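You operate a simulated robot arm through the tools that you are given. There is no shell and no other tool. Be economical: measure what you need, move in short steps, check, and stop when the job is done.

You run a simulated two-armed robot. Do the job below in one go: nothing can be reset, and whatever is moved stays where it is left.

## Task
End the STORE test: TONE off, lid shut and latched, the phone's FIELD key off, its handset hung up.

The check looks at the end state, three seconds after you hand in, the way a careful person would. Anything else that was tipped, shoved, dropped, spilled or broken makes it a failure. Lids that push on must go on centred and level and be pressed home; caps that screw on are set level and turned clockwise until they are tight.

## Robot
Two 7-joint arms with fingered hands on one trunk, on a base that drives. Base frame: it is fixed to the floor where the robot stands at the start and does not move with it; the origin is under the middle of the robot, x ahead of it, y to its left, z up; the surface under the hand at the start is at about z = 70. Lengths are in cm, angles in degrees, forces in N, time in s.
The left shoulder is at the start at [5.8, 15.2, 112.5], the right one opposite. With the tool pointing down near the work surface each hand reaches from about 10 to 80 cm from the robot's upright axis, wherever it stands, measured 20 degrees to its own side. Places, roughly: cradle of the store desk phone [80, 20, 80]; field key of the store phone [80, 20, 80]; gate key of the store phone [80, 30, 80]; latch of the store call box [30, 0, 110]; lid of the store call box [20, 0, 90]; power button of the store box [60, -10, 80]; store box slider [60, 10, 80]; store box talk bar [60, 0, 80]; store box tone key [60, 0, 80]; store phone line knob [90, 30, 80]; store phone talk bar [80, 40, 80]; store phone volume knob [90, 40, 80]. Payload 3.8 kg a hand.
The TCP of each hand is the grasp point between the finger pads, 3 cm short of the fingertips. In the tool frame z runs along the fingers and y along their closing line. Largest opening 10.4 cm; the body of the gripper starts 3.5 cm behind the TCP. The gripper is a hand of 5 fingers: y runs from the thumb to the fingers, the wrist lies at [-1.5, -10.4, -17.8] in the tool frame, and closing takes about 1.5 s.
Orientation is that of the tool frame in the base frame, as [roll, pitch, yaw] about the fixed x, y, z axes, in that order (R = Rz(yaw) Ry(pitch) Rx(roll)). With the fingers straight down and the wrist toward the robot, the tool's x, y and z point along [0, 1, 0], [1, 0, 0] and [0, 0, -1] of the base frame.

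## Interface
- The arms move only by the tool play_rows. It takes "left_increments", "right_increments" or both (then of equal length, played together; a hand with none holds still); each is a list of rows, each a list of 7 numbers: the opening, from 0 (shut) to 1 (fully open), then the shift along the tool's x, y, z in cm, then the turn, a rotation vector about the tool's x, y, z in degrees. In form: [[fingers, dx, dy, dz, rx, ry, rz], ...]. A call has 1 to 10 rows; each row is the pose to reach, as a shift and turn from the pose commanded when the call began, along the tool's axes at that moment. Each row takes 0.2 s and may step no farther than 5 cm and 8.6 degrees from the row before; otherwise, or with a gripper value out of range, the whole call is refused. Where a pose cannot be reached the arm comes as near as it can. A force on the tool above 40 N (or 10 N above the force at the start of the call, whichever is more), or a blocked arm, ends the call early, and 0.2 s more pass. The fingers move at their own pace (about 7.2 cm/s each) and stop on an object; they squeeze with about 31 N. The grip force told is the motor's: it shows also when the fingers shut on nothing. Time passes only in rows, and 0.2 s behind the last, so rows that repeat a pose let the fingers close. It gives the time, the measured TCP pose, the force on the tool (base axes), the opening and the grip force at its end, in the units of the frame above (readings bear some noise), with the torque about the TCP (base axes, N m) and any sound that the robot's microphone picked up, and new pictures: "show" is both (left out), scene, wrist or none (wrist: the cameras of the hands that moved).
- Cameras (640 x 400 px; columns grow to the right, rows downward): "scene" is now at [16.26, 2.07, 127.17]; the picture's right is [0.24, -0.97, -0.04], its down [-0.60, -0.11, -0.79] and it looks along [0.76, 0.21, -0.61] (base axes); focal length 214 px, centre (320, 200). "left" rides on the left gripper at [-8, -7.8, -14.1] in its tool frame; the picture's right is [-0.78, -0.30, 0.56], its down [0.53, -0.78, 0.33] and it looks along [0.33, 0.56, 0.76] (tool axes); focal length 247 px, centre (320, 200). "right" rides on the right gripper at [8, -7.8, -14.1] in its tool frame; the picture's right is [-0.78, 0.30, -0.56], its down [-0.53, -0.78, 0.33] and it looks along [-0.33, 0.56, 0.76] (tool axes); focal length 247 px, centre (320, 200). There is no depth. A picture from a camera that has moved, and an enlarged one, comes with that camera's place and axes in the base frame and with its lens.
- move_column(by): slides the trunk up (or, below 0, down) by that many cm; the arms and the scene camera ride with it, the base frame stays. It gives what a move gives, with no picture.
- base_move(legs): drives the robot by 1 to 6 legs, each [ahead, left, turn to the left] in cm, cm and degrees, along the robot's own axes; the way and the turn of a leg run together, so that a leg with both is an arc; at most 150 cm and 180 degrees a leg. The arms and the cameras ride along, it lands a little off, and it stops where it bumps. It gives what a move gives, and a new picture of the scene camera.
- grasp_type(shape, hand): the hand has 5 fingers and takes this shape, open, in about a second: jaw (thumb against the fingers, like two jaws); tri (thumb and two fingers); tip (a fingertip pinch); poke (one finger out to press); point (the index stretched); flat (the hand flat); cup (the hand cupped); fist (a fist). The gripper value then closes the fingers along that shape, each until it touches; the sizes above hold for jaw. It gives what a move gives, with no picture.
- pan_tilt(pan, tilt): turns the head with the scene camera to pan (to the left, within 80 degrees either way) and tilt (down, from -29 to 69), counted from straight ahead of the robot. It gives what a move gives, and a new picture of the scene camera.
- inspect(camera, box): a new picture of the part [left, top, right, bottom] of that camera's present view, enlarged. It takes no simulated time.
- hand_in(): hands the job in; it is judged then, once.

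Go step by step. Nothing tells you exact positions but the pictures and the camera data: compare them with the known pose of the tool, close in by small moves and look again before you grip or let go. The budget is 120 turns and 260 pictures, counting those below and the enlarged ones. Unless the task says otherwise, let go and move clear before handing in.

The tools are called after "Call:" as a command line: name --argument value ..., lists and objects as JSON in quotes. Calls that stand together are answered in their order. play_rows: Moves the arms, as the interface text tells. Its arguments: {"type":"object","properties":{"left_increments":{"type":"array","items":{"type":"array","items":{"type":"number"}}},"right_increments":{"type":"array","items":{"type":"array","items":{"type":"number"}}},"show":{"type":"string","enum":["both","scene","wrist","none"]}},"required":[]} The other tools are called the same way: move_column (by) slides the trunk up or down; grasp_type (shape, hand) gives the hand a shape; base_move (legs) drives the base; pan_tilt (pan, tilt) turns the head that bears the scene camera; inspect (camera, box) takes an enlarged picture of a part of a camera's view; hand_in () hands the job in.

At the start:

```text
time_s: 0.0
left_tcp_pos: [44.55, 33.86, 145.79]
left_tcp_rot: [179.9, 0.1, 90.1]
left_force: [0.2, 0.1, -0.3]
left_ft_torque: [-0.03, 0.03, -0.01]
left_finger_gap: 10.37
left_grasp_force: 0.1
left_shape: jaw
right_tcp_pos: [49.55, -9.66, 143.63]
right_tcp_rot: [-180.0, 0.0, 90.0]
right_force: [-0.2, -0.1, 0.8]
right_ft_torque: [0.01, 0.03, -0.05]
right_finger_gap: 10.38
right_grasp_force: 0.0
right_shape: jaw
trunk travel left (down, up): [-20.5, 25.1]
robot x, y, heading: [0.04, 0.02, 0.1]
head pan, tilt: [14.0, 28.3]
```

scene: 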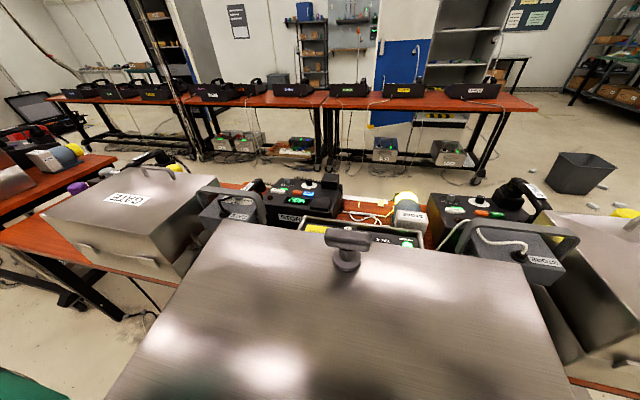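
right: 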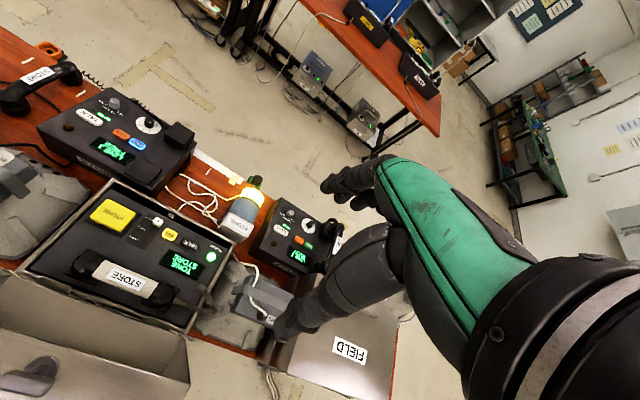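
left: 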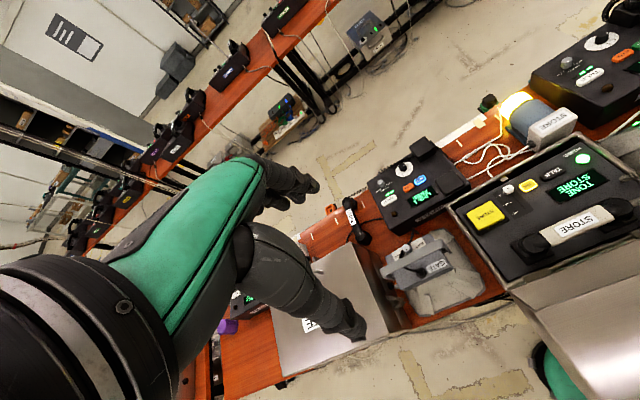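

I see the open STORE call box with its lid standing toward me, phones left and right of it. I'll look closer at each first.

Call:
inspect --camera "right" --box '[0, 60, 400, 400]'

Call:
inspect --camera "left" --box '[320, 60, 640, 400]'

Call:
inspect --camera "scene" --box '[160, 130, 600, 400]'

```text
1.18 times, centred on (200, 230) of right
camera zoom: at [41.81, -1.75, 157.78], right [0.3, -0.78, 0.56], down [-0.78, -0.53, -0.33], along [0.56, -0.33, -0.76], focal length 291 px, centre (461, 165)
```

zoom: 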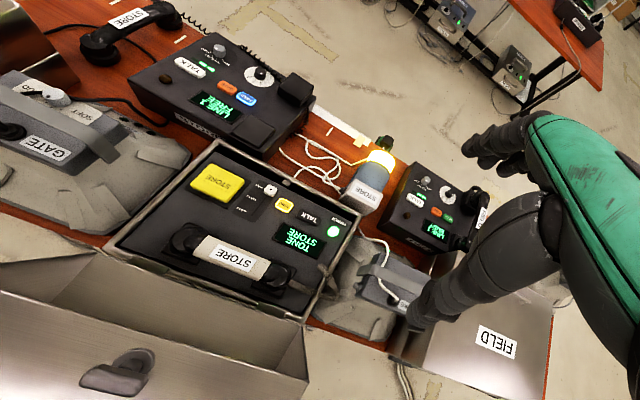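

```text
1.18 times, centred on (480, 230) of left
camera zoom: at [36.74, 25.68, 159.69], right [-0.29, -0.78, -0.56], down [-0.78, 0.53, -0.33], along [0.56, 0.33, -0.76], focal length 291 px, centre (132, 165)
```

zoom: 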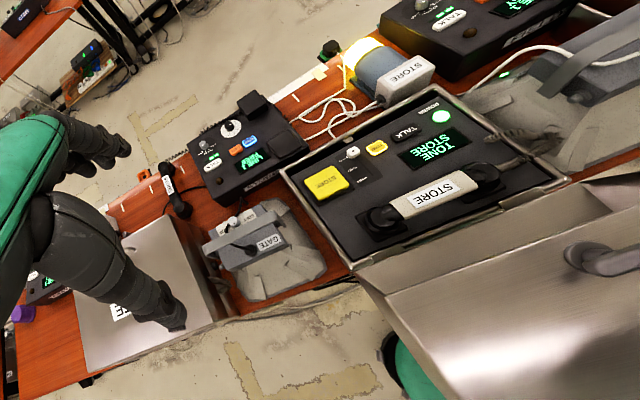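

```text
1.45 times, centred on (380, 265) of scene
camera zoom: at [16.26, 2.07, 127.17], right [0.24, -0.97, -0.04], down [-0.6, -0.11, -0.79], along [0.76, 0.21, -0.61], focal length 312 px, centre (233, 106)
```

zoom: 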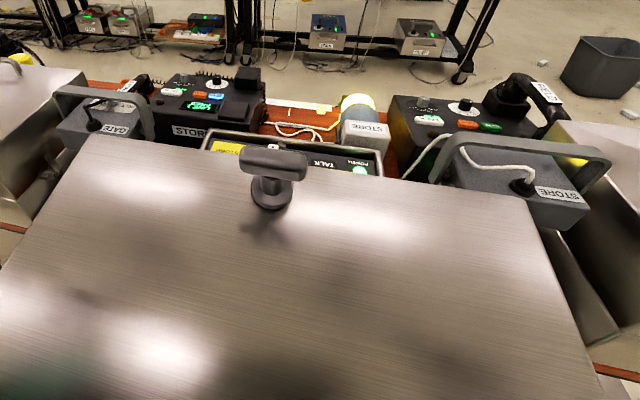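

The lid stands open toward me with a T-shaped latch; the STORE phone is left behind the box. I zoom in on labels and keys.

Call:
inspect --camera "right" --box '[0, 40, 200, 165]'

Call:
inspect --camera "right" --box '[20, 170, 240, 320]'

Call:
inspect --camera "left" --box '[320, 110, 480, 230]'

Call:
inspect --camera "scene" --box '[40, 140, 200, 280]'

Call:
inspect --camera "left" --box '[440, 130, 640, 280]'

Call:
inspect --camera "scene" --box '[230, 160, 420, 280]'

```text
3.20 times, centred on (100, 102) of right
camera zoom: at [41.81, -1.75, 157.78], right [0.3, -0.78, 0.56], down [-0.78, -0.53, -0.33], along [0.56, -0.33, -0.76], focal length 790 px, centre (1024, 512)
```

zoom: 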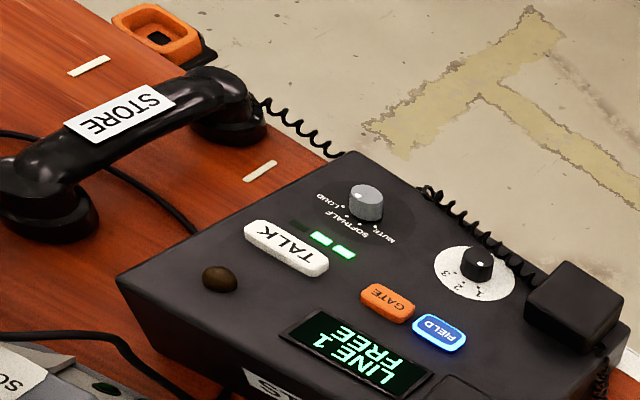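

```text
2.67 times, centred on (130, 245) of right
camera zoom: at [41.81, -1.75, 157.78], right [0.3, -0.78, 0.56], down [-0.78, -0.53, -0.33], along [0.56, -0.33, -0.76], focal length 659 px, centre (827, 80)
```

zoom: 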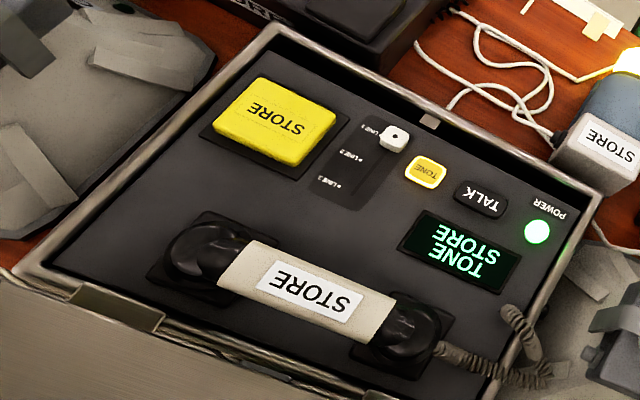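

```text
3.33 times, centred on (400, 170) of left
camera zoom: at [36.74, 25.68, 159.69], right [-0.29, -0.78, -0.56], down [-0.78, 0.53, -0.33], along [0.56, 0.33, -0.76], focal length 823 px, centre (53, 300)
```

zoom: 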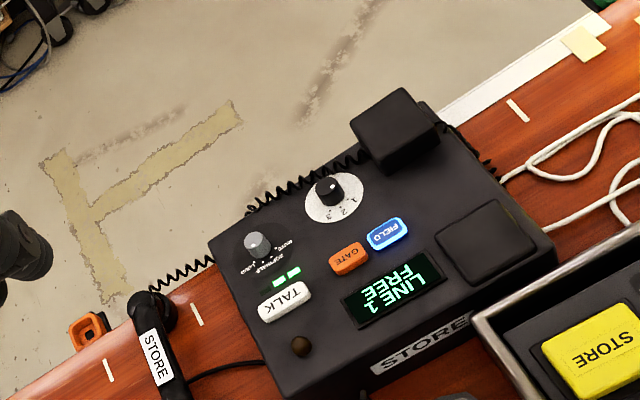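

```text
2.86 times, centred on (120, 210) of scene
camera zoom: at [16.26, 2.07, 127.17], right [0.24, -0.97, -0.04], down [-0.6, -0.11, -0.79], along [0.76, 0.21, -0.61], focal length 613 px, centre (891, 171)
```

zoom: 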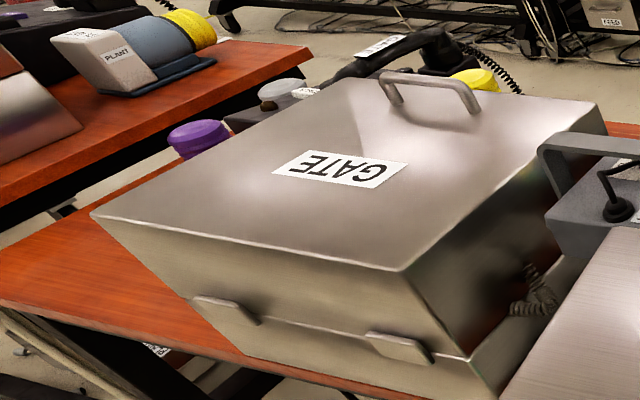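

```text
2.67 times, centred on (540, 205) of left
camera zoom: at [36.74, 25.68, 159.69], right [-0.29, -0.78, -0.56], down [-0.78, 0.53, -0.33], along [0.56, 0.33, -0.76], focal length 659 px, centre (-267, 187)
```

zoom: 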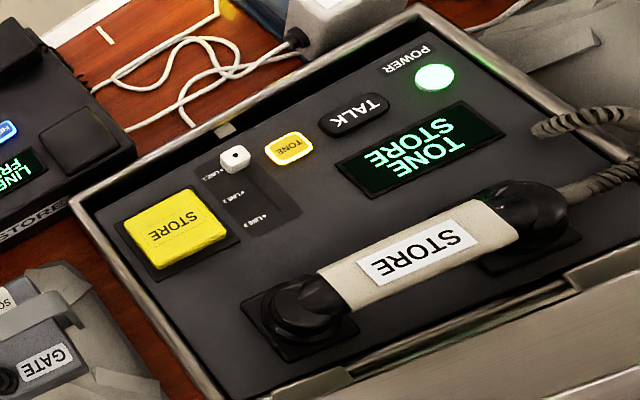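

```text
3.33 times, centred on (325, 220) of scene
camera zoom: at [16.26, 2.07, 127.17], right [0.24, -0.97, -0.04], down [-0.6, -0.11, -0.79], along [0.76, 0.21, -0.61], focal length 715 px, centre (303, 133)
```

zoom: 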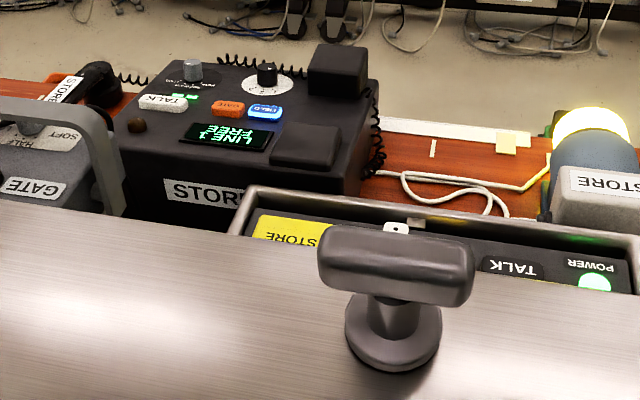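

TONE key is about [59.4, 2.9, 83], FIELD key about [76.7, 23.3, 83.6], handset lies along x near y = 51. I look around for reference: hung phones and closed latches.

Call:
pan_tilt --pan -25 --tilt 30

Call:
inspect --camera "scene" --box '[160, 120, 400, 270]'

Call:
pan_tilt --pan 35 --tilt 30

Call:
inspect --camera "scene" --box '[200, 120, 480, 295]'

```text
time_s: 1.1
left_tcp_pos: [44.51, 33.83, 145.75]
left_tcp_rot: [-180.0, 0.1, 90.1]
left_force: [0.3, 0.1, 0.4]
left_ft_torque: [-0.02, -0.02, 0.02]
left_finger_gap: 10.36
left_grasp_force: 0.0
left_shape: jaw
right_tcp_pos: [49.61, -9.61, 143.62]
right_tcp_rot: [180.0, 0.0, 89.9]
right_force: [-0.8, 0.7, -0.6]
right_ft_torque: [0.03, 0.05, 0.0]
right_finger_gap: 10.37
right_grasp_force: 0.0
right_shape: jaw
trunk travel left (down, up): [-20.5, 25.1]
robot x, y, heading: [0.08, -0.04, -0.3]
head pan, tilt: [-25.0, 30.0]
camera scene: at [15.59, -3.95, 127.01], right [-0.42, -0.91, 0.07], down [-0.59, 0.21, -0.78], along [0.69, -0.37, -0.62], focal length 214 px, centre (320, 200)
```

scene: 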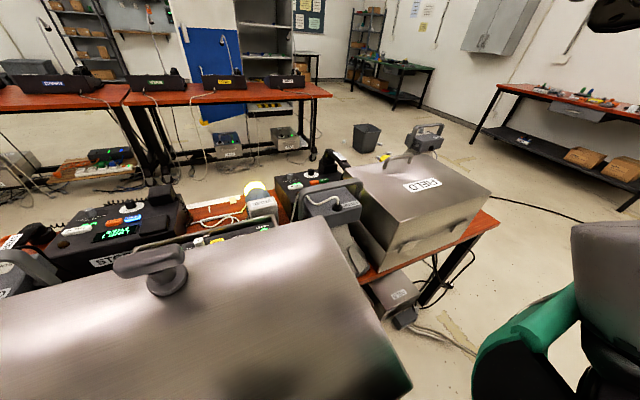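

```text
2.67 times, centred on (280, 195) of scene
camera zoom: at [15.59, -3.95, 127.01], right [-0.42, -0.91, 0.07], down [-0.59, 0.21, -0.78], along [0.69, -0.37, -0.62], focal length 572 px, centre (427, 213)
```

zoom: 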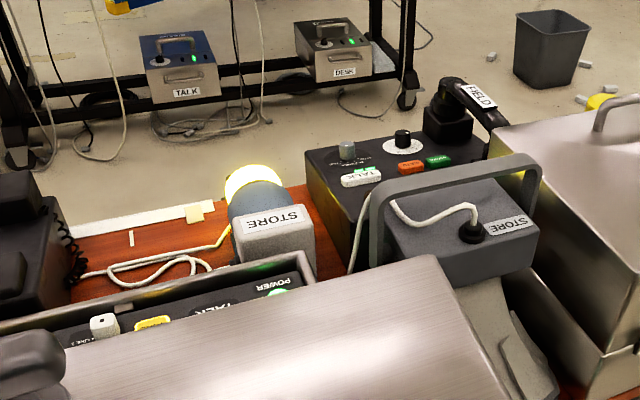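

```text
time_s: 2.4
left_tcp_pos: [44.52, 33.76, 145.63]
left_tcp_rot: [-180.0, 0.1, 90.1]
left_force: [-0.4, -0.6, 0.0]
left_ft_torque: [-0.01, 0.0, -0.02]
left_finger_gap: 10.39
left_grasp_force: 0.0
left_shape: jaw
right_tcp_pos: [49.69, -9.77, 143.74]
right_tcp_rot: [180.0, 0.1, 89.9]
right_force: [0.5, -0.7, -0.7]
right_ft_torque: [-0.01, -0.05, 0.03]
right_finger_gap: 10.37
right_grasp_force: 0.1
right_shape: jaw
trunk travel left (down, up): [-20.5, 25.1]
robot x, y, heading: [0.07, 0.12, 0.2]
head pan, tilt: [35.0, 30.0]
camera scene: at [14.81, 5.05, 127.14], right [0.57, -0.82, -0.09], down [-0.55, -0.29, -0.79], along [0.62, 0.5, -0.61], focal length 214 px, centre (320, 200)
```

scene: 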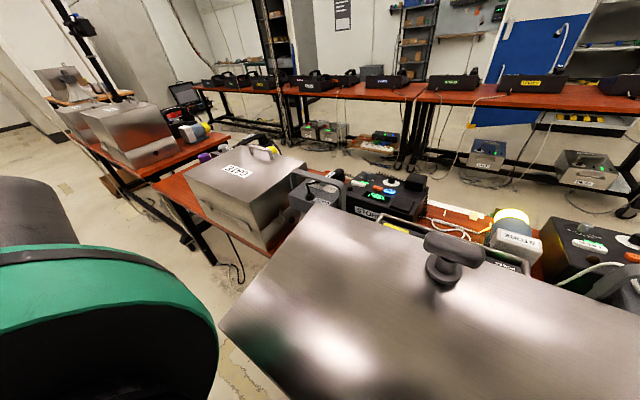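

```text
2.29 times, centred on (340, 208) of scene
camera zoom: at [14.81, 5.05, 127.14], right [0.57, -0.82, -0.09], down [-0.55, -0.29, -0.79], along [0.62, 0.5, -0.61], focal length 490 px, centre (274, 183)
```

zoom: 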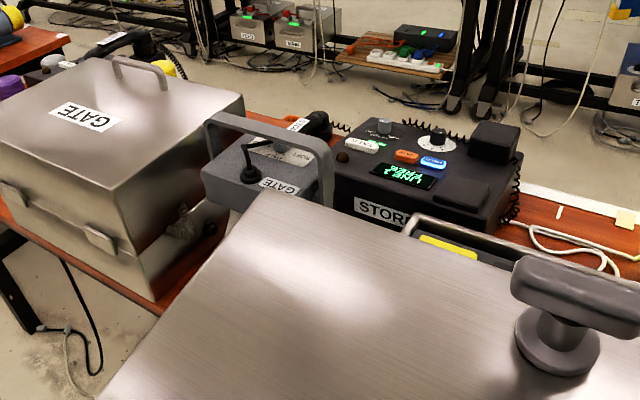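

The FIELD phone's handset is hung, a good reference. I zoom on it with the right wrist camera.

Call:
inspect --camera "right" --box '[230, 180, 360, 290]'

Call:
inspect --camera "right" --box '[0, 270, 220, 400]'

Call:
inspect --camera "left" --box '[320, 180, 420, 260]'

```text
3.64 times, centred on (295, 235) of right
camera zoom: at [41.81, -1.75, 157.78], right [0.3, -0.78, 0.56], down [-0.78, -0.53, -0.33], along [0.56, -0.33, -0.76], focal length 898 px, centre (411, 73)
```

zoom: 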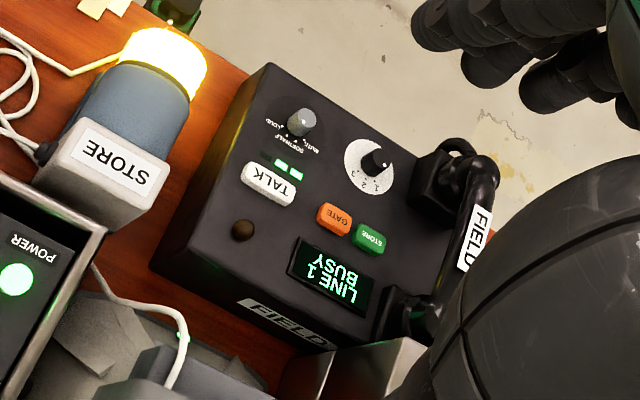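

```text
2.91 times, centred on (110, 335) of right
camera zoom: at [41.81, -1.75, 157.78], right [0.3, -0.78, 0.56], down [-0.78, -0.53, -0.33], along [0.56, -0.33, -0.76], focal length 718 px, centre (931, -193)
```

zoom: 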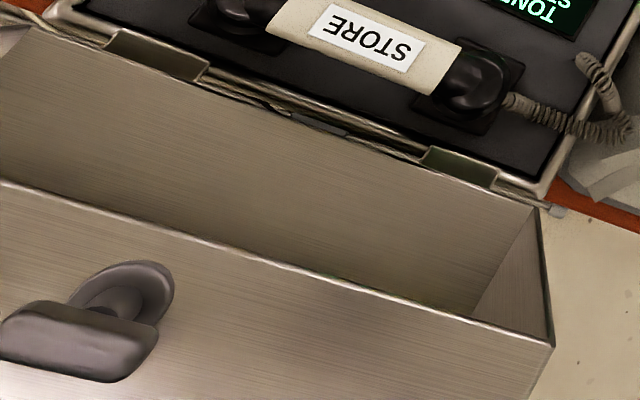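

```text
5.00 times, centred on (370, 220) of left
camera zoom: at [36.73, 25.68, 159.69], right [-0.29, -0.78, -0.56], down [-0.78, 0.53, -0.33], along [0.56, 0.33, -0.76], focal length 1235 px, centre (70, 100)
```

zoom: 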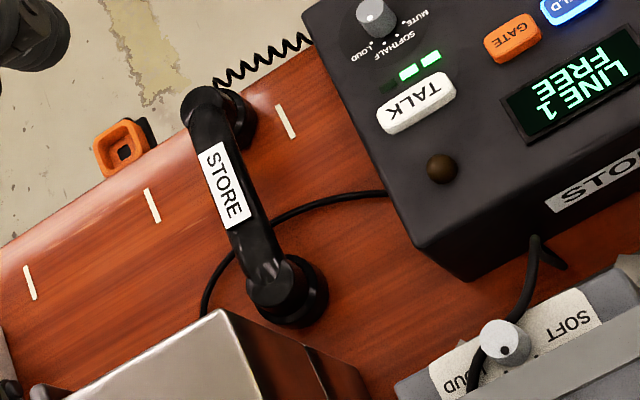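

The TONE key needs pressing before the lid closes. I raise the trunk so the forearm clears the lid, and shape the right hand to poke.

Call:
move_column --by 20

Call:
grasp_type --hand "right" --shape "poke"

Call:
pan_tilt --pan -5 --tilt 45

Call:
inspect --camera "right" --box '[0, 0, 640, 400]'

```text
time_s: 4.5
left_tcp_pos: [39.36, 33.86, 169.46]
left_tcp_rot: [175.3, 0.1, 90.0]
left_force: [0.4, -0.4, 0.0]
left_ft_torque: [-0.01, 0.03, 0.03]
left_finger_gap: 10.34
left_grasp_force: 0.0
left_shape: jaw
right_tcp_pos: [49.72, -9.73, 163.67]
right_tcp_rot: [180.0, 0.1, 90.0]
right_force: [-0.6, -0.2, 0.0]
right_ft_torque: [0.04, 0.01, 0.01]
right_finger_gap: 10.36
right_grasp_force: 0.2
right_shape: jaw
trunk travel left (down, up): [-40.5, 5.1]
robot x, y, heading: [0.26, -0.02, -0.0]
head pan, tilt: [35.0, 30.0]
```

```text
time_s: 5.4
left_tcp_pos: [39.35, 33.82, 169.37]
left_tcp_rot: [175.3, 0.1, 90.2]
left_force: [0.3, -0.3, 0.2]
left_ft_torque: [-0.01, -0.01, 0.04]
left_finger_gap: 10.4
left_grasp_force: 0.0
left_shape: jaw
right_tcp_pos: [49.73, -9.67, 163.69]
right_tcp_rot: [-179.9, 0.0, 90.0]
right_force: [0.1, -0.7, 0.7]
right_ft_torque: [0.01, 0.02, 0.06]
right_finger_gap: 0.0
right_grasp_force: 0.0
right_shape: poke
trunk travel left (down, up): [-40.5, 5.1]
robot x, y, heading: [-0.06, 0.07, 0.1]
head pan, tilt: [35.0, 30.0]
```

```text
time_s: 6.5
left_tcp_pos: [39.32, 33.82, 169.4]
left_tcp_rot: [175.2, 0.1, 90.1]
left_force: [-0.1, -0.1, 0.5]
left_ft_torque: [0.0, -0.02, 0.02]
left_finger_gap: 10.4
left_grasp_force: 0.2
left_shape: jaw
right_tcp_pos: [49.69, -9.68, 163.72]
right_tcp_rot: [-180.0, 0.0, 90.1]
right_force: [-0.5, -1.1, 0.0]
right_ft_torque: [-0.01, -0.01, -0.02]
right_finger_gap: 0.0
right_grasp_force: 0.0
right_shape: poke
trunk travel left (down, up): [-40.5, 5.1]
robot x, y, heading: [-0.1, 0.15, 0.2]
head pan, tilt: [-5.0, 45.0]
camera scene: at [8.54, -0.84, 147.13], right [-0.09, -1.0, 0.0], down [-0.71, 0.06, -0.7], along [0.7, -0.06, -0.71], focal length 214 px, centre (320, 200)
```

scene: 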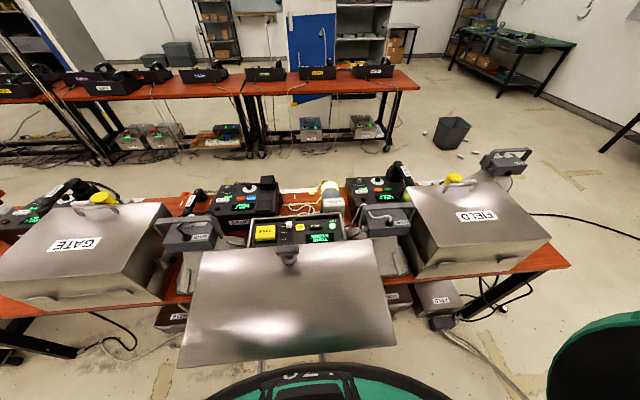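

```text
1.00 times, centred on (320, 200) of right (not enlarged: the box is as wide or as high as the picture)
camera zoom: at [41.8, -1.76, 177.78], right [0.3, -0.78, 0.56], down [-0.78, -0.53, -0.33], along [0.56, -0.33, -0.76], focal length 247 px, centre (320, 200)
```

zoom: 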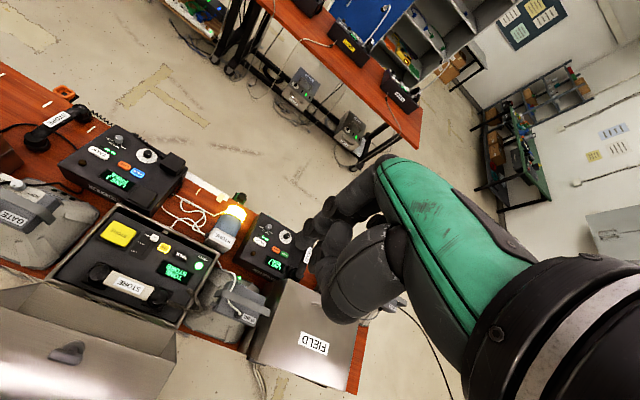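

The trunk is up and the view is clear: the lid skirt is horizontal at z≈110, x 14–33. I move the right poke finger above the TONE key first.

Call:
play_rows --right_increments '[[0, 1.4, 1.08, 4.2, 0, 0, 0], [0, 2.8, 2.15, 8.4, 0, 0, 0], [0, 4.2, 3.2, 12.6, 0, 0, 0], [0, 5.6, 4.3, 16.8, 0, 0, 0], [0, 7, 5.4, 21, 0, 0, 0], [0, 8.4, 6.5, 25.2, 0, 0, 0], [0, 9.8, 7.5, 29.4, 0, 0, 0], [0, 11.2, 8.6, 33.6, 0, 0, 0], [0, 12.6, 9.7, 38, 0, 0, 0]]'

```text
time_s: 8.5
left_tcp_pos: [39.5, 33.9, 169.35]
left_tcp_rot: [175.3, 0.3, 90.1]
left_force: [-0.6, 0.3, -0.3]
left_ft_torque: [-0.01, 0.03, -0.01]
left_finger_gap: 10.37
left_grasp_force: 0.1
left_shape: jaw
right_tcp_pos: [59.26, 3.07, 125.79]
right_tcp_rot: [-180.0, -0.1, 90.1]
right_force: [0.6, 0.0, 0.4]
right_ft_torque: [0.02, -0.02, -0.02]
right_finger_gap: 0.01
right_grasp_force: 0.0
right_shape: poke
trunk travel left (down, up): [-40.5, 5.1]
robot x, y, heading: [0.24, -0.31, 0.1]
head pan, tilt: [-5.0, 45.0]
camera scene: at [8.67, -0.76, 147.11], right [-0.09, -1.0, 0.0], down [-0.71, 0.06, -0.7], along [0.7, -0.06, -0.71], focal length 214 px, centre (320, 200)
camera right: at [51.42, 11.07, 139.84], right [0.3, -0.78, 0.56], down [-0.78, -0.54, -0.33], along [0.56, -0.33, -0.76], focal length 247 px, centre (320, 200)
```

scene: 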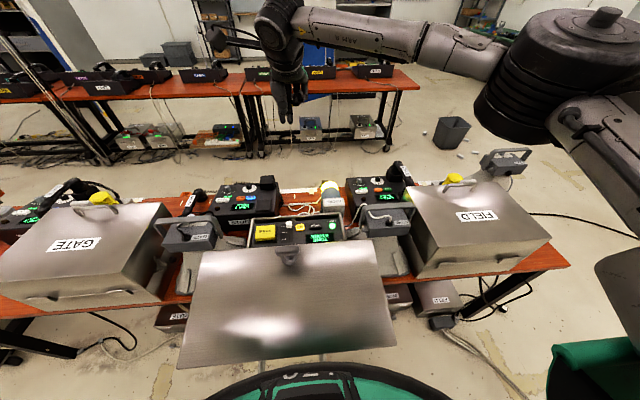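
right: 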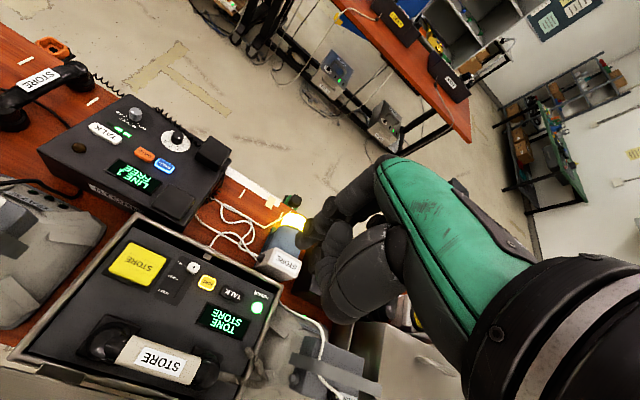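

The right hand is above TONE with the arm clear of the lid. I check the poking finger's tip.

Call:
inspect --camera "right" --box '[240, 160, 400, 330]'

Call:
inspect --camera "scene" --box '[220, 40, 380, 290]'

```text
2.35 times, centred on (320, 245) of right
camera zoom: at [51.42, 11.07, 139.84], right [0.3, -0.78, 0.56], down [-0.78, -0.54, -0.33], along [0.56, -0.33, -0.76], focal length 581 px, centre (320, 94)
```

zoom: 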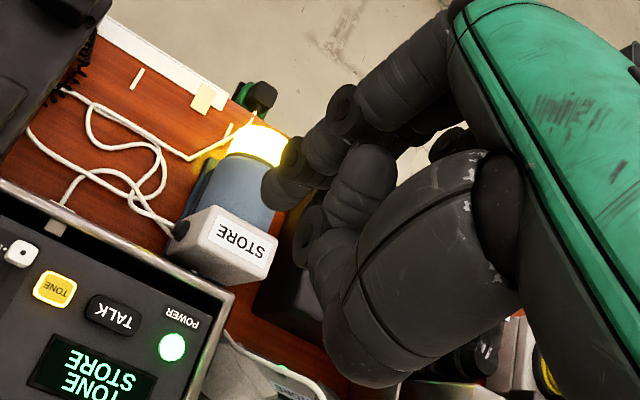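

```text
1.60 times, centred on (300, 165) of scene
camera zoom: at [8.67, -0.76, 147.11], right [-0.09, -1.0, 0.0], down [-0.71, 0.06, -0.7], along [0.7, -0.06, -0.71], focal length 343 px, centre (352, 256)
```

zoom: 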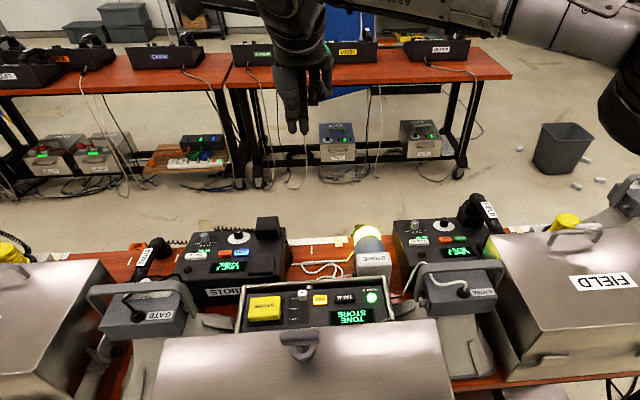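

The tip sits about 3 cm past the TCP. I descend to a few cm above the key.

Call:
play_rows --right_increments '[[0, 0, 0, 4.5, 0, 0, 0], [0, 0, 0, 9, 0, 0, 0], [0, -0.3, 0, 13.5, 0, 0, 0], [0, -0.3, 0, 18, 0, 0, 0], [0, -0.3, 0, 22.5, 0, 0, 0], [0, -0.3, 0, 27, 0, 0, 0], [0, -0.3, 0, 31, 0, 0, 0], [0, -0.3, 0, 34.5, 0, 0, 0], [0, -0.3, 0, 34.5, 0, 0, 0]]'

Call:
inspect --camera "right" --box '[200, 180, 360, 300]'

Call:
inspect --camera "scene" --box '[230, 160, 390, 280]'

```text
time_s: 10.5
left_tcp_pos: [39.33, 33.81, 169.39]
left_tcp_rot: [175.3, 0.1, 90.1]
left_force: [-1.0, 0.3, -0.9]
left_ft_torque: [-0.03, -0.01, -0.01]
left_finger_gap: 10.38
left_grasp_force: 0.1
left_shape: jaw
right_tcp_pos: [59.03, 2.63, 91.29]
right_tcp_rot: [179.9, 0.0, 90.0]
right_force: [0.1, -1.0, 0.6]
right_ft_torque: [0.01, -0.01, 0.01]
right_finger_gap: 0.0
right_grasp_force: 0.1
right_shape: poke
trunk travel left (down, up): [-40.5, 5.1]
robot x, y, heading: [0.45, 0.15, 0.1]
head pan, tilt: [-5.0, 45.0]
camera scene: at [8.55, -0.83, 147.13], right [-0.09, -1.0, 0.0], down [-0.71, 0.06, -0.7], along [0.7, -0.06, -0.71], focal length 214 px, centre (320, 200)
camera right: at [51.17, 10.58, 105.46], right [0.3, -0.78, 0.56], down [-0.78, -0.54, -0.33], along [0.56, -0.33, -0.76], focal length 247 px, centre (320, 200)
```

scene: 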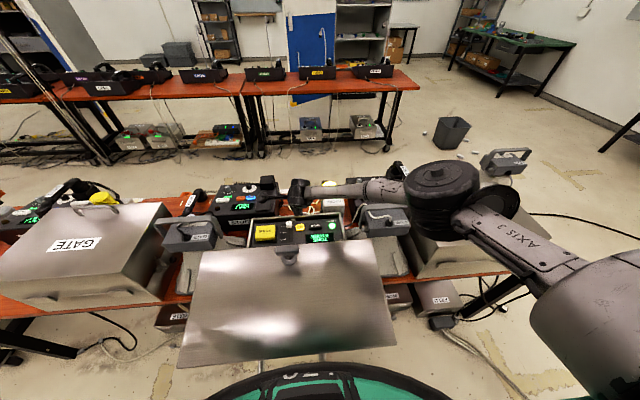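
right: 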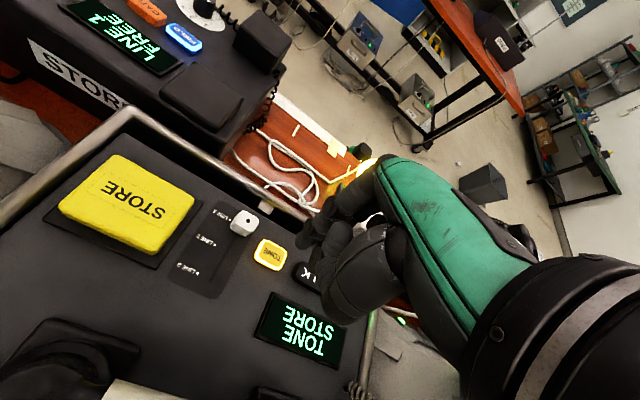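

```text
3.33 times, centred on (280, 240) of right
camera zoom: at [51.17, 10.58, 105.46], right [0.3, -0.78, 0.56], down [-0.78, -0.54, -0.33], along [0.56, -0.33, -0.76], focal length 823 px, centre (453, 67)
```

zoom: 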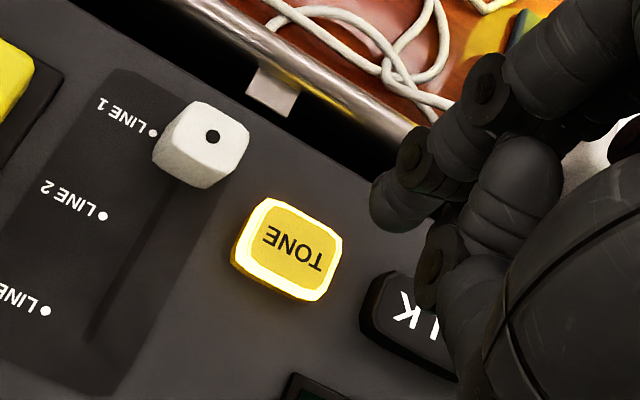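

```text
3.33 times, centred on (310, 220) of scene
camera zoom: at [8.55, -0.83, 147.13], right [-0.09, -1.0, 0.0], down [-0.71, 0.06, -0.7], along [0.7, -0.06, -0.71], focal length 715 px, centre (353, 133)
```

zoom: 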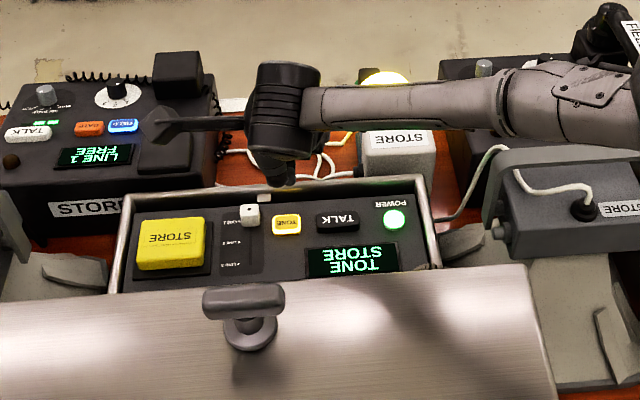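

The tip is right over the TONE key. I press it in small steps, stopping on force.

Call:
play_rows --right_increments '[[0, 0.1, 0, 2, 0, 0, 0], [0, 0.1, 0, 4, 0, 0, 0], [0, 0.1, 0, 4.6, 0, 0, 0], [0, 0.1, 0, 5.0, 0, 0, 0]]' --show "none"

Call:
inspect --camera "right" --box '[220, 180, 360, 300]'

```text
time_s: 11.5
left_tcp_pos: [39.39, 33.83, 169.39]
left_tcp_rot: [175.4, 0.0, 90.1]
left_force: [0.1, -0.3, 0.3]
left_ft_torque: [0.02, -0.03, -0.04]
left_finger_gap: 10.37
left_grasp_force: 0.1
left_shape: jaw
right_tcp_pos: [59.12, 2.62, 86.21]
right_tcp_rot: [180.0, 0.0, 90.0]
right_force: [0.4, 1.1, -0.4]
right_ft_torque: [-0.03, 0.0, 0.02]
right_finger_gap: 0.0
right_grasp_force: 0.0
right_shape: poke
trunk travel left (down, up): [-40.5, 5.1]
robot x, y, heading: [0.05, -0.12, -0.1]
head pan, tilt: [-5.0, 45.0]
```

```text
3.33 times, centred on (290, 240) of right
camera zoom: at [51.31, 10.72, 100.36], right [0.3, -0.78, 0.56], down [-0.78, -0.53, -0.33], along [0.56, -0.33, -0.76], focal length 823 px, centre (420, 67)
```

zoom: 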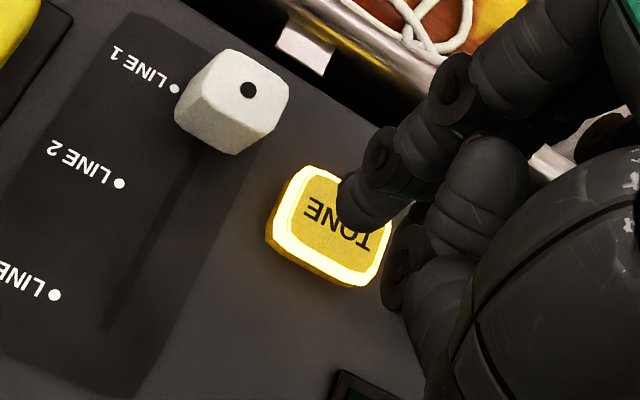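

The tip is just above the key's right half, no contact yet. I keep pressing.

Call:
play_rows --right_increments '[[0, 0.2, -0.1, 0.4, 0, 0, 0], [0, 0.2, -0.1, 0.7, 0, 0, 0], [0, 0.2, -0.1, 1.0, 0, 0, 0]]' --show "none"

Call:
inspect --camera "right" --box '[200, 180, 400, 320]'

```text
time_s: 12.3
left_tcp_pos: [39.45, 33.88, 169.35]
left_tcp_rot: [175.3, 0.1, 90.0]
left_force: [-0.1, 0.0, -0.5]
left_ft_torque: [-0.02, -0.01, 0.02]
left_finger_gap: 10.36
left_grasp_force: 0.1
left_shape: jaw
right_tcp_pos: [59.17, 2.93, 85.11]
right_tcp_rot: [180.0, 0.0, 90.0]
right_force: [-0.4, 0.6, 0.3]
right_ft_torque: [-0.02, 0.0, 0.0]
right_finger_gap: 0.02
right_grasp_force: 0.2
right_shape: poke
trunk travel left (down, up): [-40.5, 5.1]
robot x, y, heading: [0.2, 0.19, 0.2]
head pan, tilt: [-5.0, 45.0]
```

```text
2.86 times, centred on (300, 250) of right
camera zoom: at [51.33, 10.88, 99.29], right [0.3, -0.78, 0.56], down [-0.78, -0.53, -0.33], along [0.56, -0.33, -0.76], focal length 706 px, centre (377, 57)
```

zoom: 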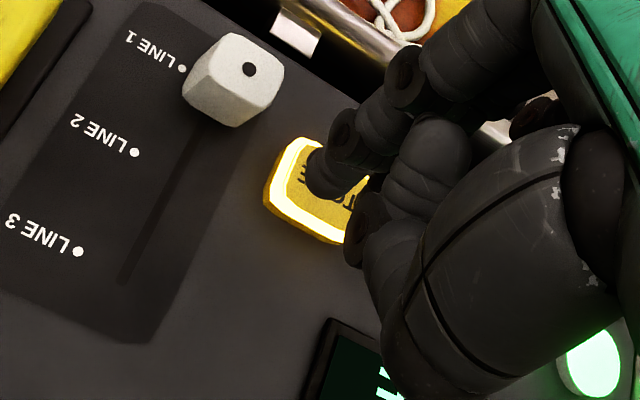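

Call:
play_rows --right_increments '[[0, 0, 0.1, 0.3, 0, 0, 0], [0, 0, 0.1, 0.6, 0, 0, 0], [0, 0, 0.1, 0.9, 0, 0, 0]]' --show "none"

Call:
inspect --camera "right" --box '[200, 180, 400, 320]'

```text
time_s: 13.1
left_tcp_pos: [39.46, 33.88, 169.45]
left_tcp_rot: [175.3, 0.1, 90.1]
left_force: [0.8, 0.2, 0.1]
left_ft_torque: [0.0, -0.01, 0.0]
left_finger_gap: 10.37
left_grasp_force: 0.0
left_shape: jaw
right_tcp_pos: [59.3, 2.87, 84.31]
right_tcp_rot: [-180.0, 0.0, 90.0]
right_force: [0.5, 0.2, -0.2]
right_ft_torque: [0.01, 0.0, 0.01]
right_finger_gap: 0.04
right_grasp_force: 0.1
right_shape: poke
trunk travel left (down, up): [-40.5, 5.1]
robot x, y, heading: [0.18, 0.16, -0.0]
head pan, tilt: [-5.0, 45.0]
```

```text
2.86 times, centred on (300, 250) of right
camera zoom: at [51.44, 10.93, 98.4], right [0.3, -0.78, 0.56], down [-0.78, -0.54, -0.33], along [0.56, -0.33, -0.76], focal length 706 px, centre (377, 57)
```

zoom: 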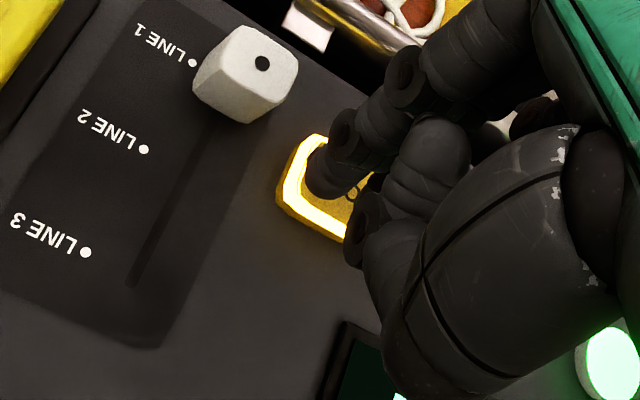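

Call:
play_rows --right_increments '[[0, 0, -0.2, 0.3, 0, 0, 0], [0, 0, -0.2, 0.6, 0, 0, 0], [0, 0, -0.2, 0.9, 0, 0, 0], [0, 0, -0.2, 1.2, 0, 0, 0]]' --show "none"

Call:
inspect --camera "right" --box '[200, 180, 400, 320]'

```text
time_s: 14.1
left_tcp_pos: [39.41, 33.92, 169.51]
left_tcp_rot: [175.3, 0.2, 90.1]
left_force: [1.1, -0.1, -0.3]
left_ft_torque: [0.02, -0.02, 0.03]
left_finger_gap: 10.36
left_grasp_force: 0.1
left_shape: jaw
right_tcp_pos: [59.12, 2.87, 83.08]
right_tcp_rot: [179.8, 0.0, 90.1]
right_force: [0.7, 0.6, 2.3]
right_ft_torque: [0.01, 0.01, 0.0]
right_finger_gap: 0.01
right_grasp_force: 0.1
right_shape: poke
trunk travel left (down, up): [-40.5, 5.1]
robot x, y, heading: [0.29, -0.14, -0.1]
head pan, tilt: [-5.0, 45.0]
heard: click
```

```text
2.86 times, centred on (300, 250) of right
camera zoom: at [51.25, 10.98, 97.18], right [0.3, -0.78, 0.56], down [-0.78, -0.54, -0.33], along [0.56, -0.33, -0.76], focal length 706 px, centre (377, 57)
```

zoom: 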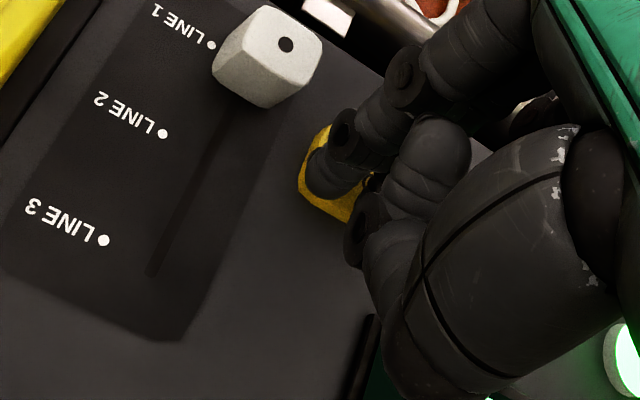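

Click, and the TONE light went out. I raise the hand clear and check the display.

Call:
play_rows --right_increments '[[0, 0, 0, -2, 0, 0, 0], [0, 0, 0, -6, 0, 0, 0], [0, 0, 0, -10, 0, 0, 0], [0, 0, 0, -15, 0, 0, 0], [0, 0, 0, -20, 0, 0, 0], [0, 0, 0, -25, 0, 0, 0], [0, 0, 0, -30, 0, 0, 0], [0, 0, 0, -35, 0, 0, 0], [0, 0, 0, -40, 0, 0, 0], [0, 0, 0, -45, 0, 0, 0]]' --show "scene"

Call:
inspect --camera "right" --box '[80, 180, 300, 330]'

```text
time_s: 16.3
left_tcp_pos: [39.33, 33.91, 169.38]
left_tcp_rot: [175.3, 0.1, 90.1]
left_force: [0.0, -0.3, -0.2]
left_ft_torque: [-0.01, 0.0, 0.0]
left_finger_gap: 10.37
left_grasp_force: 0.0
left_shape: jaw
right_tcp_pos: [59.24, 2.91, 128.11]
right_tcp_rot: [179.9, 0.0, 90.1]
right_force: [0.2, 0.6, 2.1]
right_ft_torque: [-0.01, -0.01, 0.0]
right_finger_gap: 0.0
right_grasp_force: 0.1
right_shape: poke
trunk travel left (down, up): [-40.5, 5.1]
robot x, y, heading: [-0.16, 0.0, 0.0]
head pan, tilt: [-5.0, 45.0]
camera scene: at [8.47, -0.81, 147.13], right [-0.09, -1.0, 0.0], down [-0.71, 0.06, -0.7], along [0.7, -0.06, -0.71], focal length 214 px, centre (320, 200)
```

scene: 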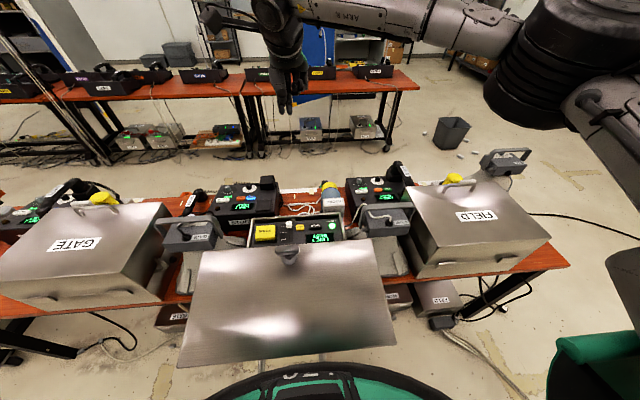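

```text
2.67 times, centred on (190, 255) of right
camera zoom: at [51.19, 10.95, 142.2], right [0.3, -0.78, 0.56], down [-0.78, -0.54, -0.33], along [0.56, -0.33, -0.76], focal length 659 px, centre (667, 53)
```

zoom: 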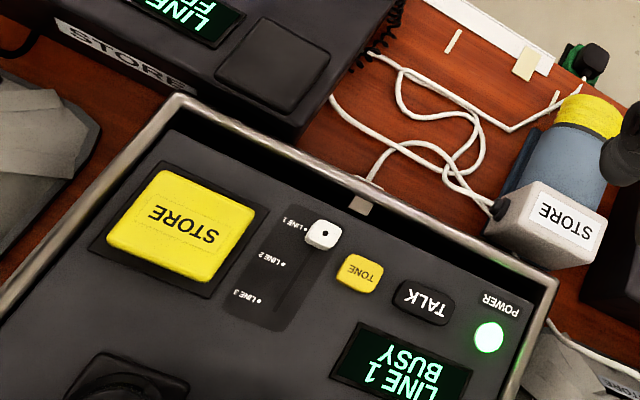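

TONE is off (display "LINE 1 BUSY"). Next I back the robot off to see and reach the lid's top handle.

Call:
play_rows --right_increments '[[0, 0, 0, -4, 0, 0, 0], [0, 0, 0, -8, 0, 0, 0], [0, 0, 0, -12, 0, 0, 0], [0, 0, 0, -16, 0, 0, 0], [0, -4, 0, -18, 0, 0, 0], [0, -8, 0, -20, 0, 0, 0], [0, -12, 0, -20, 0, 0, 0]]' --show "none"

Call:
base_move --legs '[[-28, 0, 0]]'

Call:
grasp_type --hand "right" --shape "jaw"

Call:
pan_tilt --pan 0 --tilt 45

```text
time_s: 17.9
left_tcp_pos: [39.38, 33.63, 169.49]
left_tcp_rot: [175.3, 0.0, 90.1]
left_force: [-1.1, -0.4, -0.3]
left_ft_torque: [0.03, -0.01, -0.02]
left_finger_gap: 10.38
left_grasp_force: 0.0
left_shape: jaw
right_tcp_pos: [59.21, -9.26, 148.15]
right_tcp_rot: [-180.0, -0.1, 90.0]
right_force: [1.3, -1.1, 0.2]
right_ft_torque: [0.02, 0.0, 0.03]
right_finger_gap: 0.02
right_grasp_force: 0.0
right_shape: poke
trunk travel left (down, up): [-40.5, 5.1]
robot x, y, heading: [-0.03, -0.0, -0.1]
head pan, tilt: [-5.0, 45.0]
```

```text
time_s: 19.9
left_tcp_pos: [10.76, 33.86, 169.22]
left_tcp_rot: [175.4, 0.1, 90.3]
left_force: [0.4, 0.1, 1.1]
left_ft_torque: [0.0, -0.01, 0.02]
left_finger_gap: 10.38
left_grasp_force: 0.0
left_shape: jaw
right_tcp_pos: [30.7, -8.98, 148.0]
right_tcp_rot: [-179.8, 0.0, 90.2]
right_force: [0.3, -0.6, 0.4]
right_ft_torque: [-0.01, 0.03, 0.01]
right_finger_gap: 0.01
right_grasp_force: 0.2
right_shape: poke
trunk travel left (down, up): [-40.5, 5.1]
robot x, y, heading: [-28.79, 0.1, 0.3]
head pan, tilt: [-5.0, 45.0]
camera scene: at [-20.01, -0.86, 147.09], right [-0.08, -1.0, 0.0], down [-0.71, 0.06, -0.7], along [0.7, -0.06, -0.71], focal length 214 px, centre (320, 200)
```

scene: 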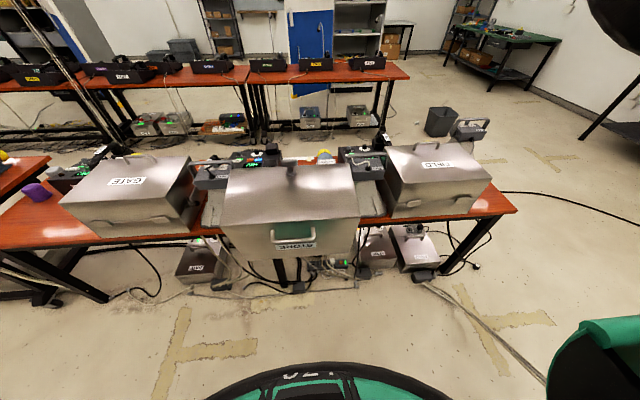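

```text
time_s: 20.8
left_tcp_pos: [10.3, 34.0, 169.31]
left_tcp_rot: [175.4, 0.1, 90.3]
left_force: [-0.4, -0.7, -1.1]
left_ft_torque: [0.0, -0.01, 0.01]
left_finger_gap: 10.38
left_grasp_force: 0.0
left_shape: jaw
right_tcp_pos: [30.21, -8.96, 148.37]
right_tcp_rot: [180.0, 0.0, 90.2]
right_force: [0.1, 0.3, -0.2]
right_ft_torque: [-0.01, 0.03, 0.0]
right_finger_gap: 10.39
right_grasp_force: 0.0
right_shape: jaw
trunk travel left (down, up): [-40.5, 5.1]
robot x, y, heading: [-28.97, -0.37, 0.1]
head pan, tilt: [-5.0, 45.0]
```

```text
time_s: 21.4
left_tcp_pos: [10.38, 33.85, 169.42]
left_tcp_rot: [175.3, 0.1, 90.3]
left_force: [-0.4, 0.8, 0.7]
left_ft_torque: [-0.01, 0.0, 0.0]
left_finger_gap: 10.36
left_grasp_force: 0.0
left_shape: jaw
right_tcp_pos: [30.39, -8.97, 148.31]
right_tcp_rot: [-180.0, 0.1, 90.2]
right_force: [-0.6, -0.1, 0.2]
right_ft_torque: [-0.01, -0.02, 0.02]
right_finger_gap: 10.39
right_grasp_force: 0.0
right_shape: jaw
trunk travel left (down, up): [-40.5, 5.1]
robot x, y, heading: [-28.66, -0.19, 0.2]
head pan, tilt: [0.0, 45.0]
camera scene: at [-20.37, -0.15, 147.13], right [0.0, -1.0, 0.0], down [-0.71, 0.0, -0.7], along [0.7, 0.0, -0.71], focal length 214 px, centre (320, 200)
```

scene: 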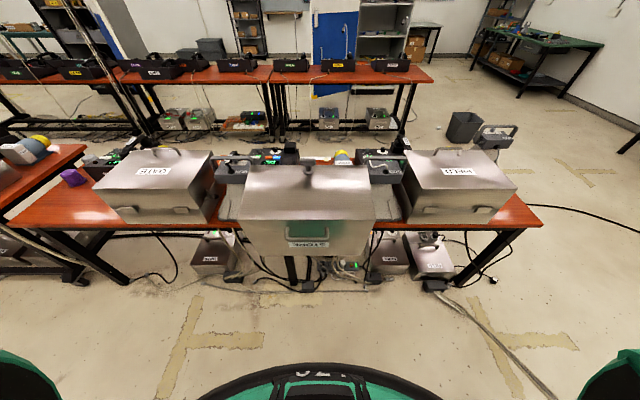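

Call:
inspect --camera "scene" --box '[220, 150, 390, 275]'

Call:
inspect --camera "scene" --box '[80, 130, 240, 230]'

```text
3.20 times, centred on (305, 212) of scene
camera zoom: at [-20.37, -0.15, 147.13], right [0.0, -1.0, 0.0], down [-0.71, 0.0, -0.7], along [0.7, 0.0, -0.71], focal length 686 px, centre (368, 160)
```

zoom: 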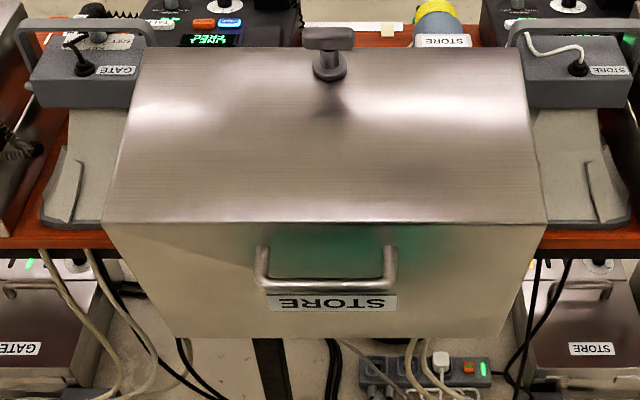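

```text
4.00 times, centred on (160, 180) of scene
camera zoom: at [-20.37, -0.15, 147.13], right [0.0, -1.0, 0.0], down [-0.71, 0.0, -0.7], along [0.7, 0.0, -0.71], focal length 858 px, centre (960, 280)
```

zoom: 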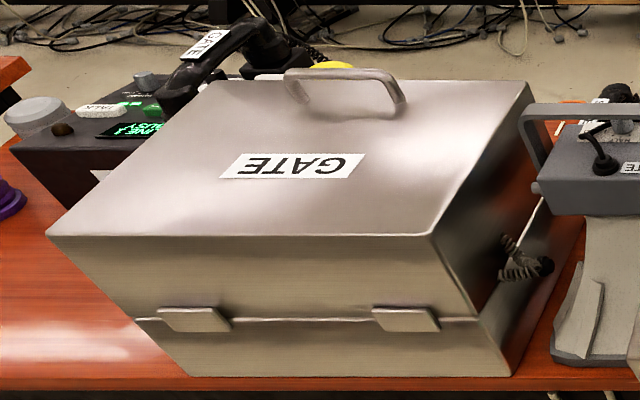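

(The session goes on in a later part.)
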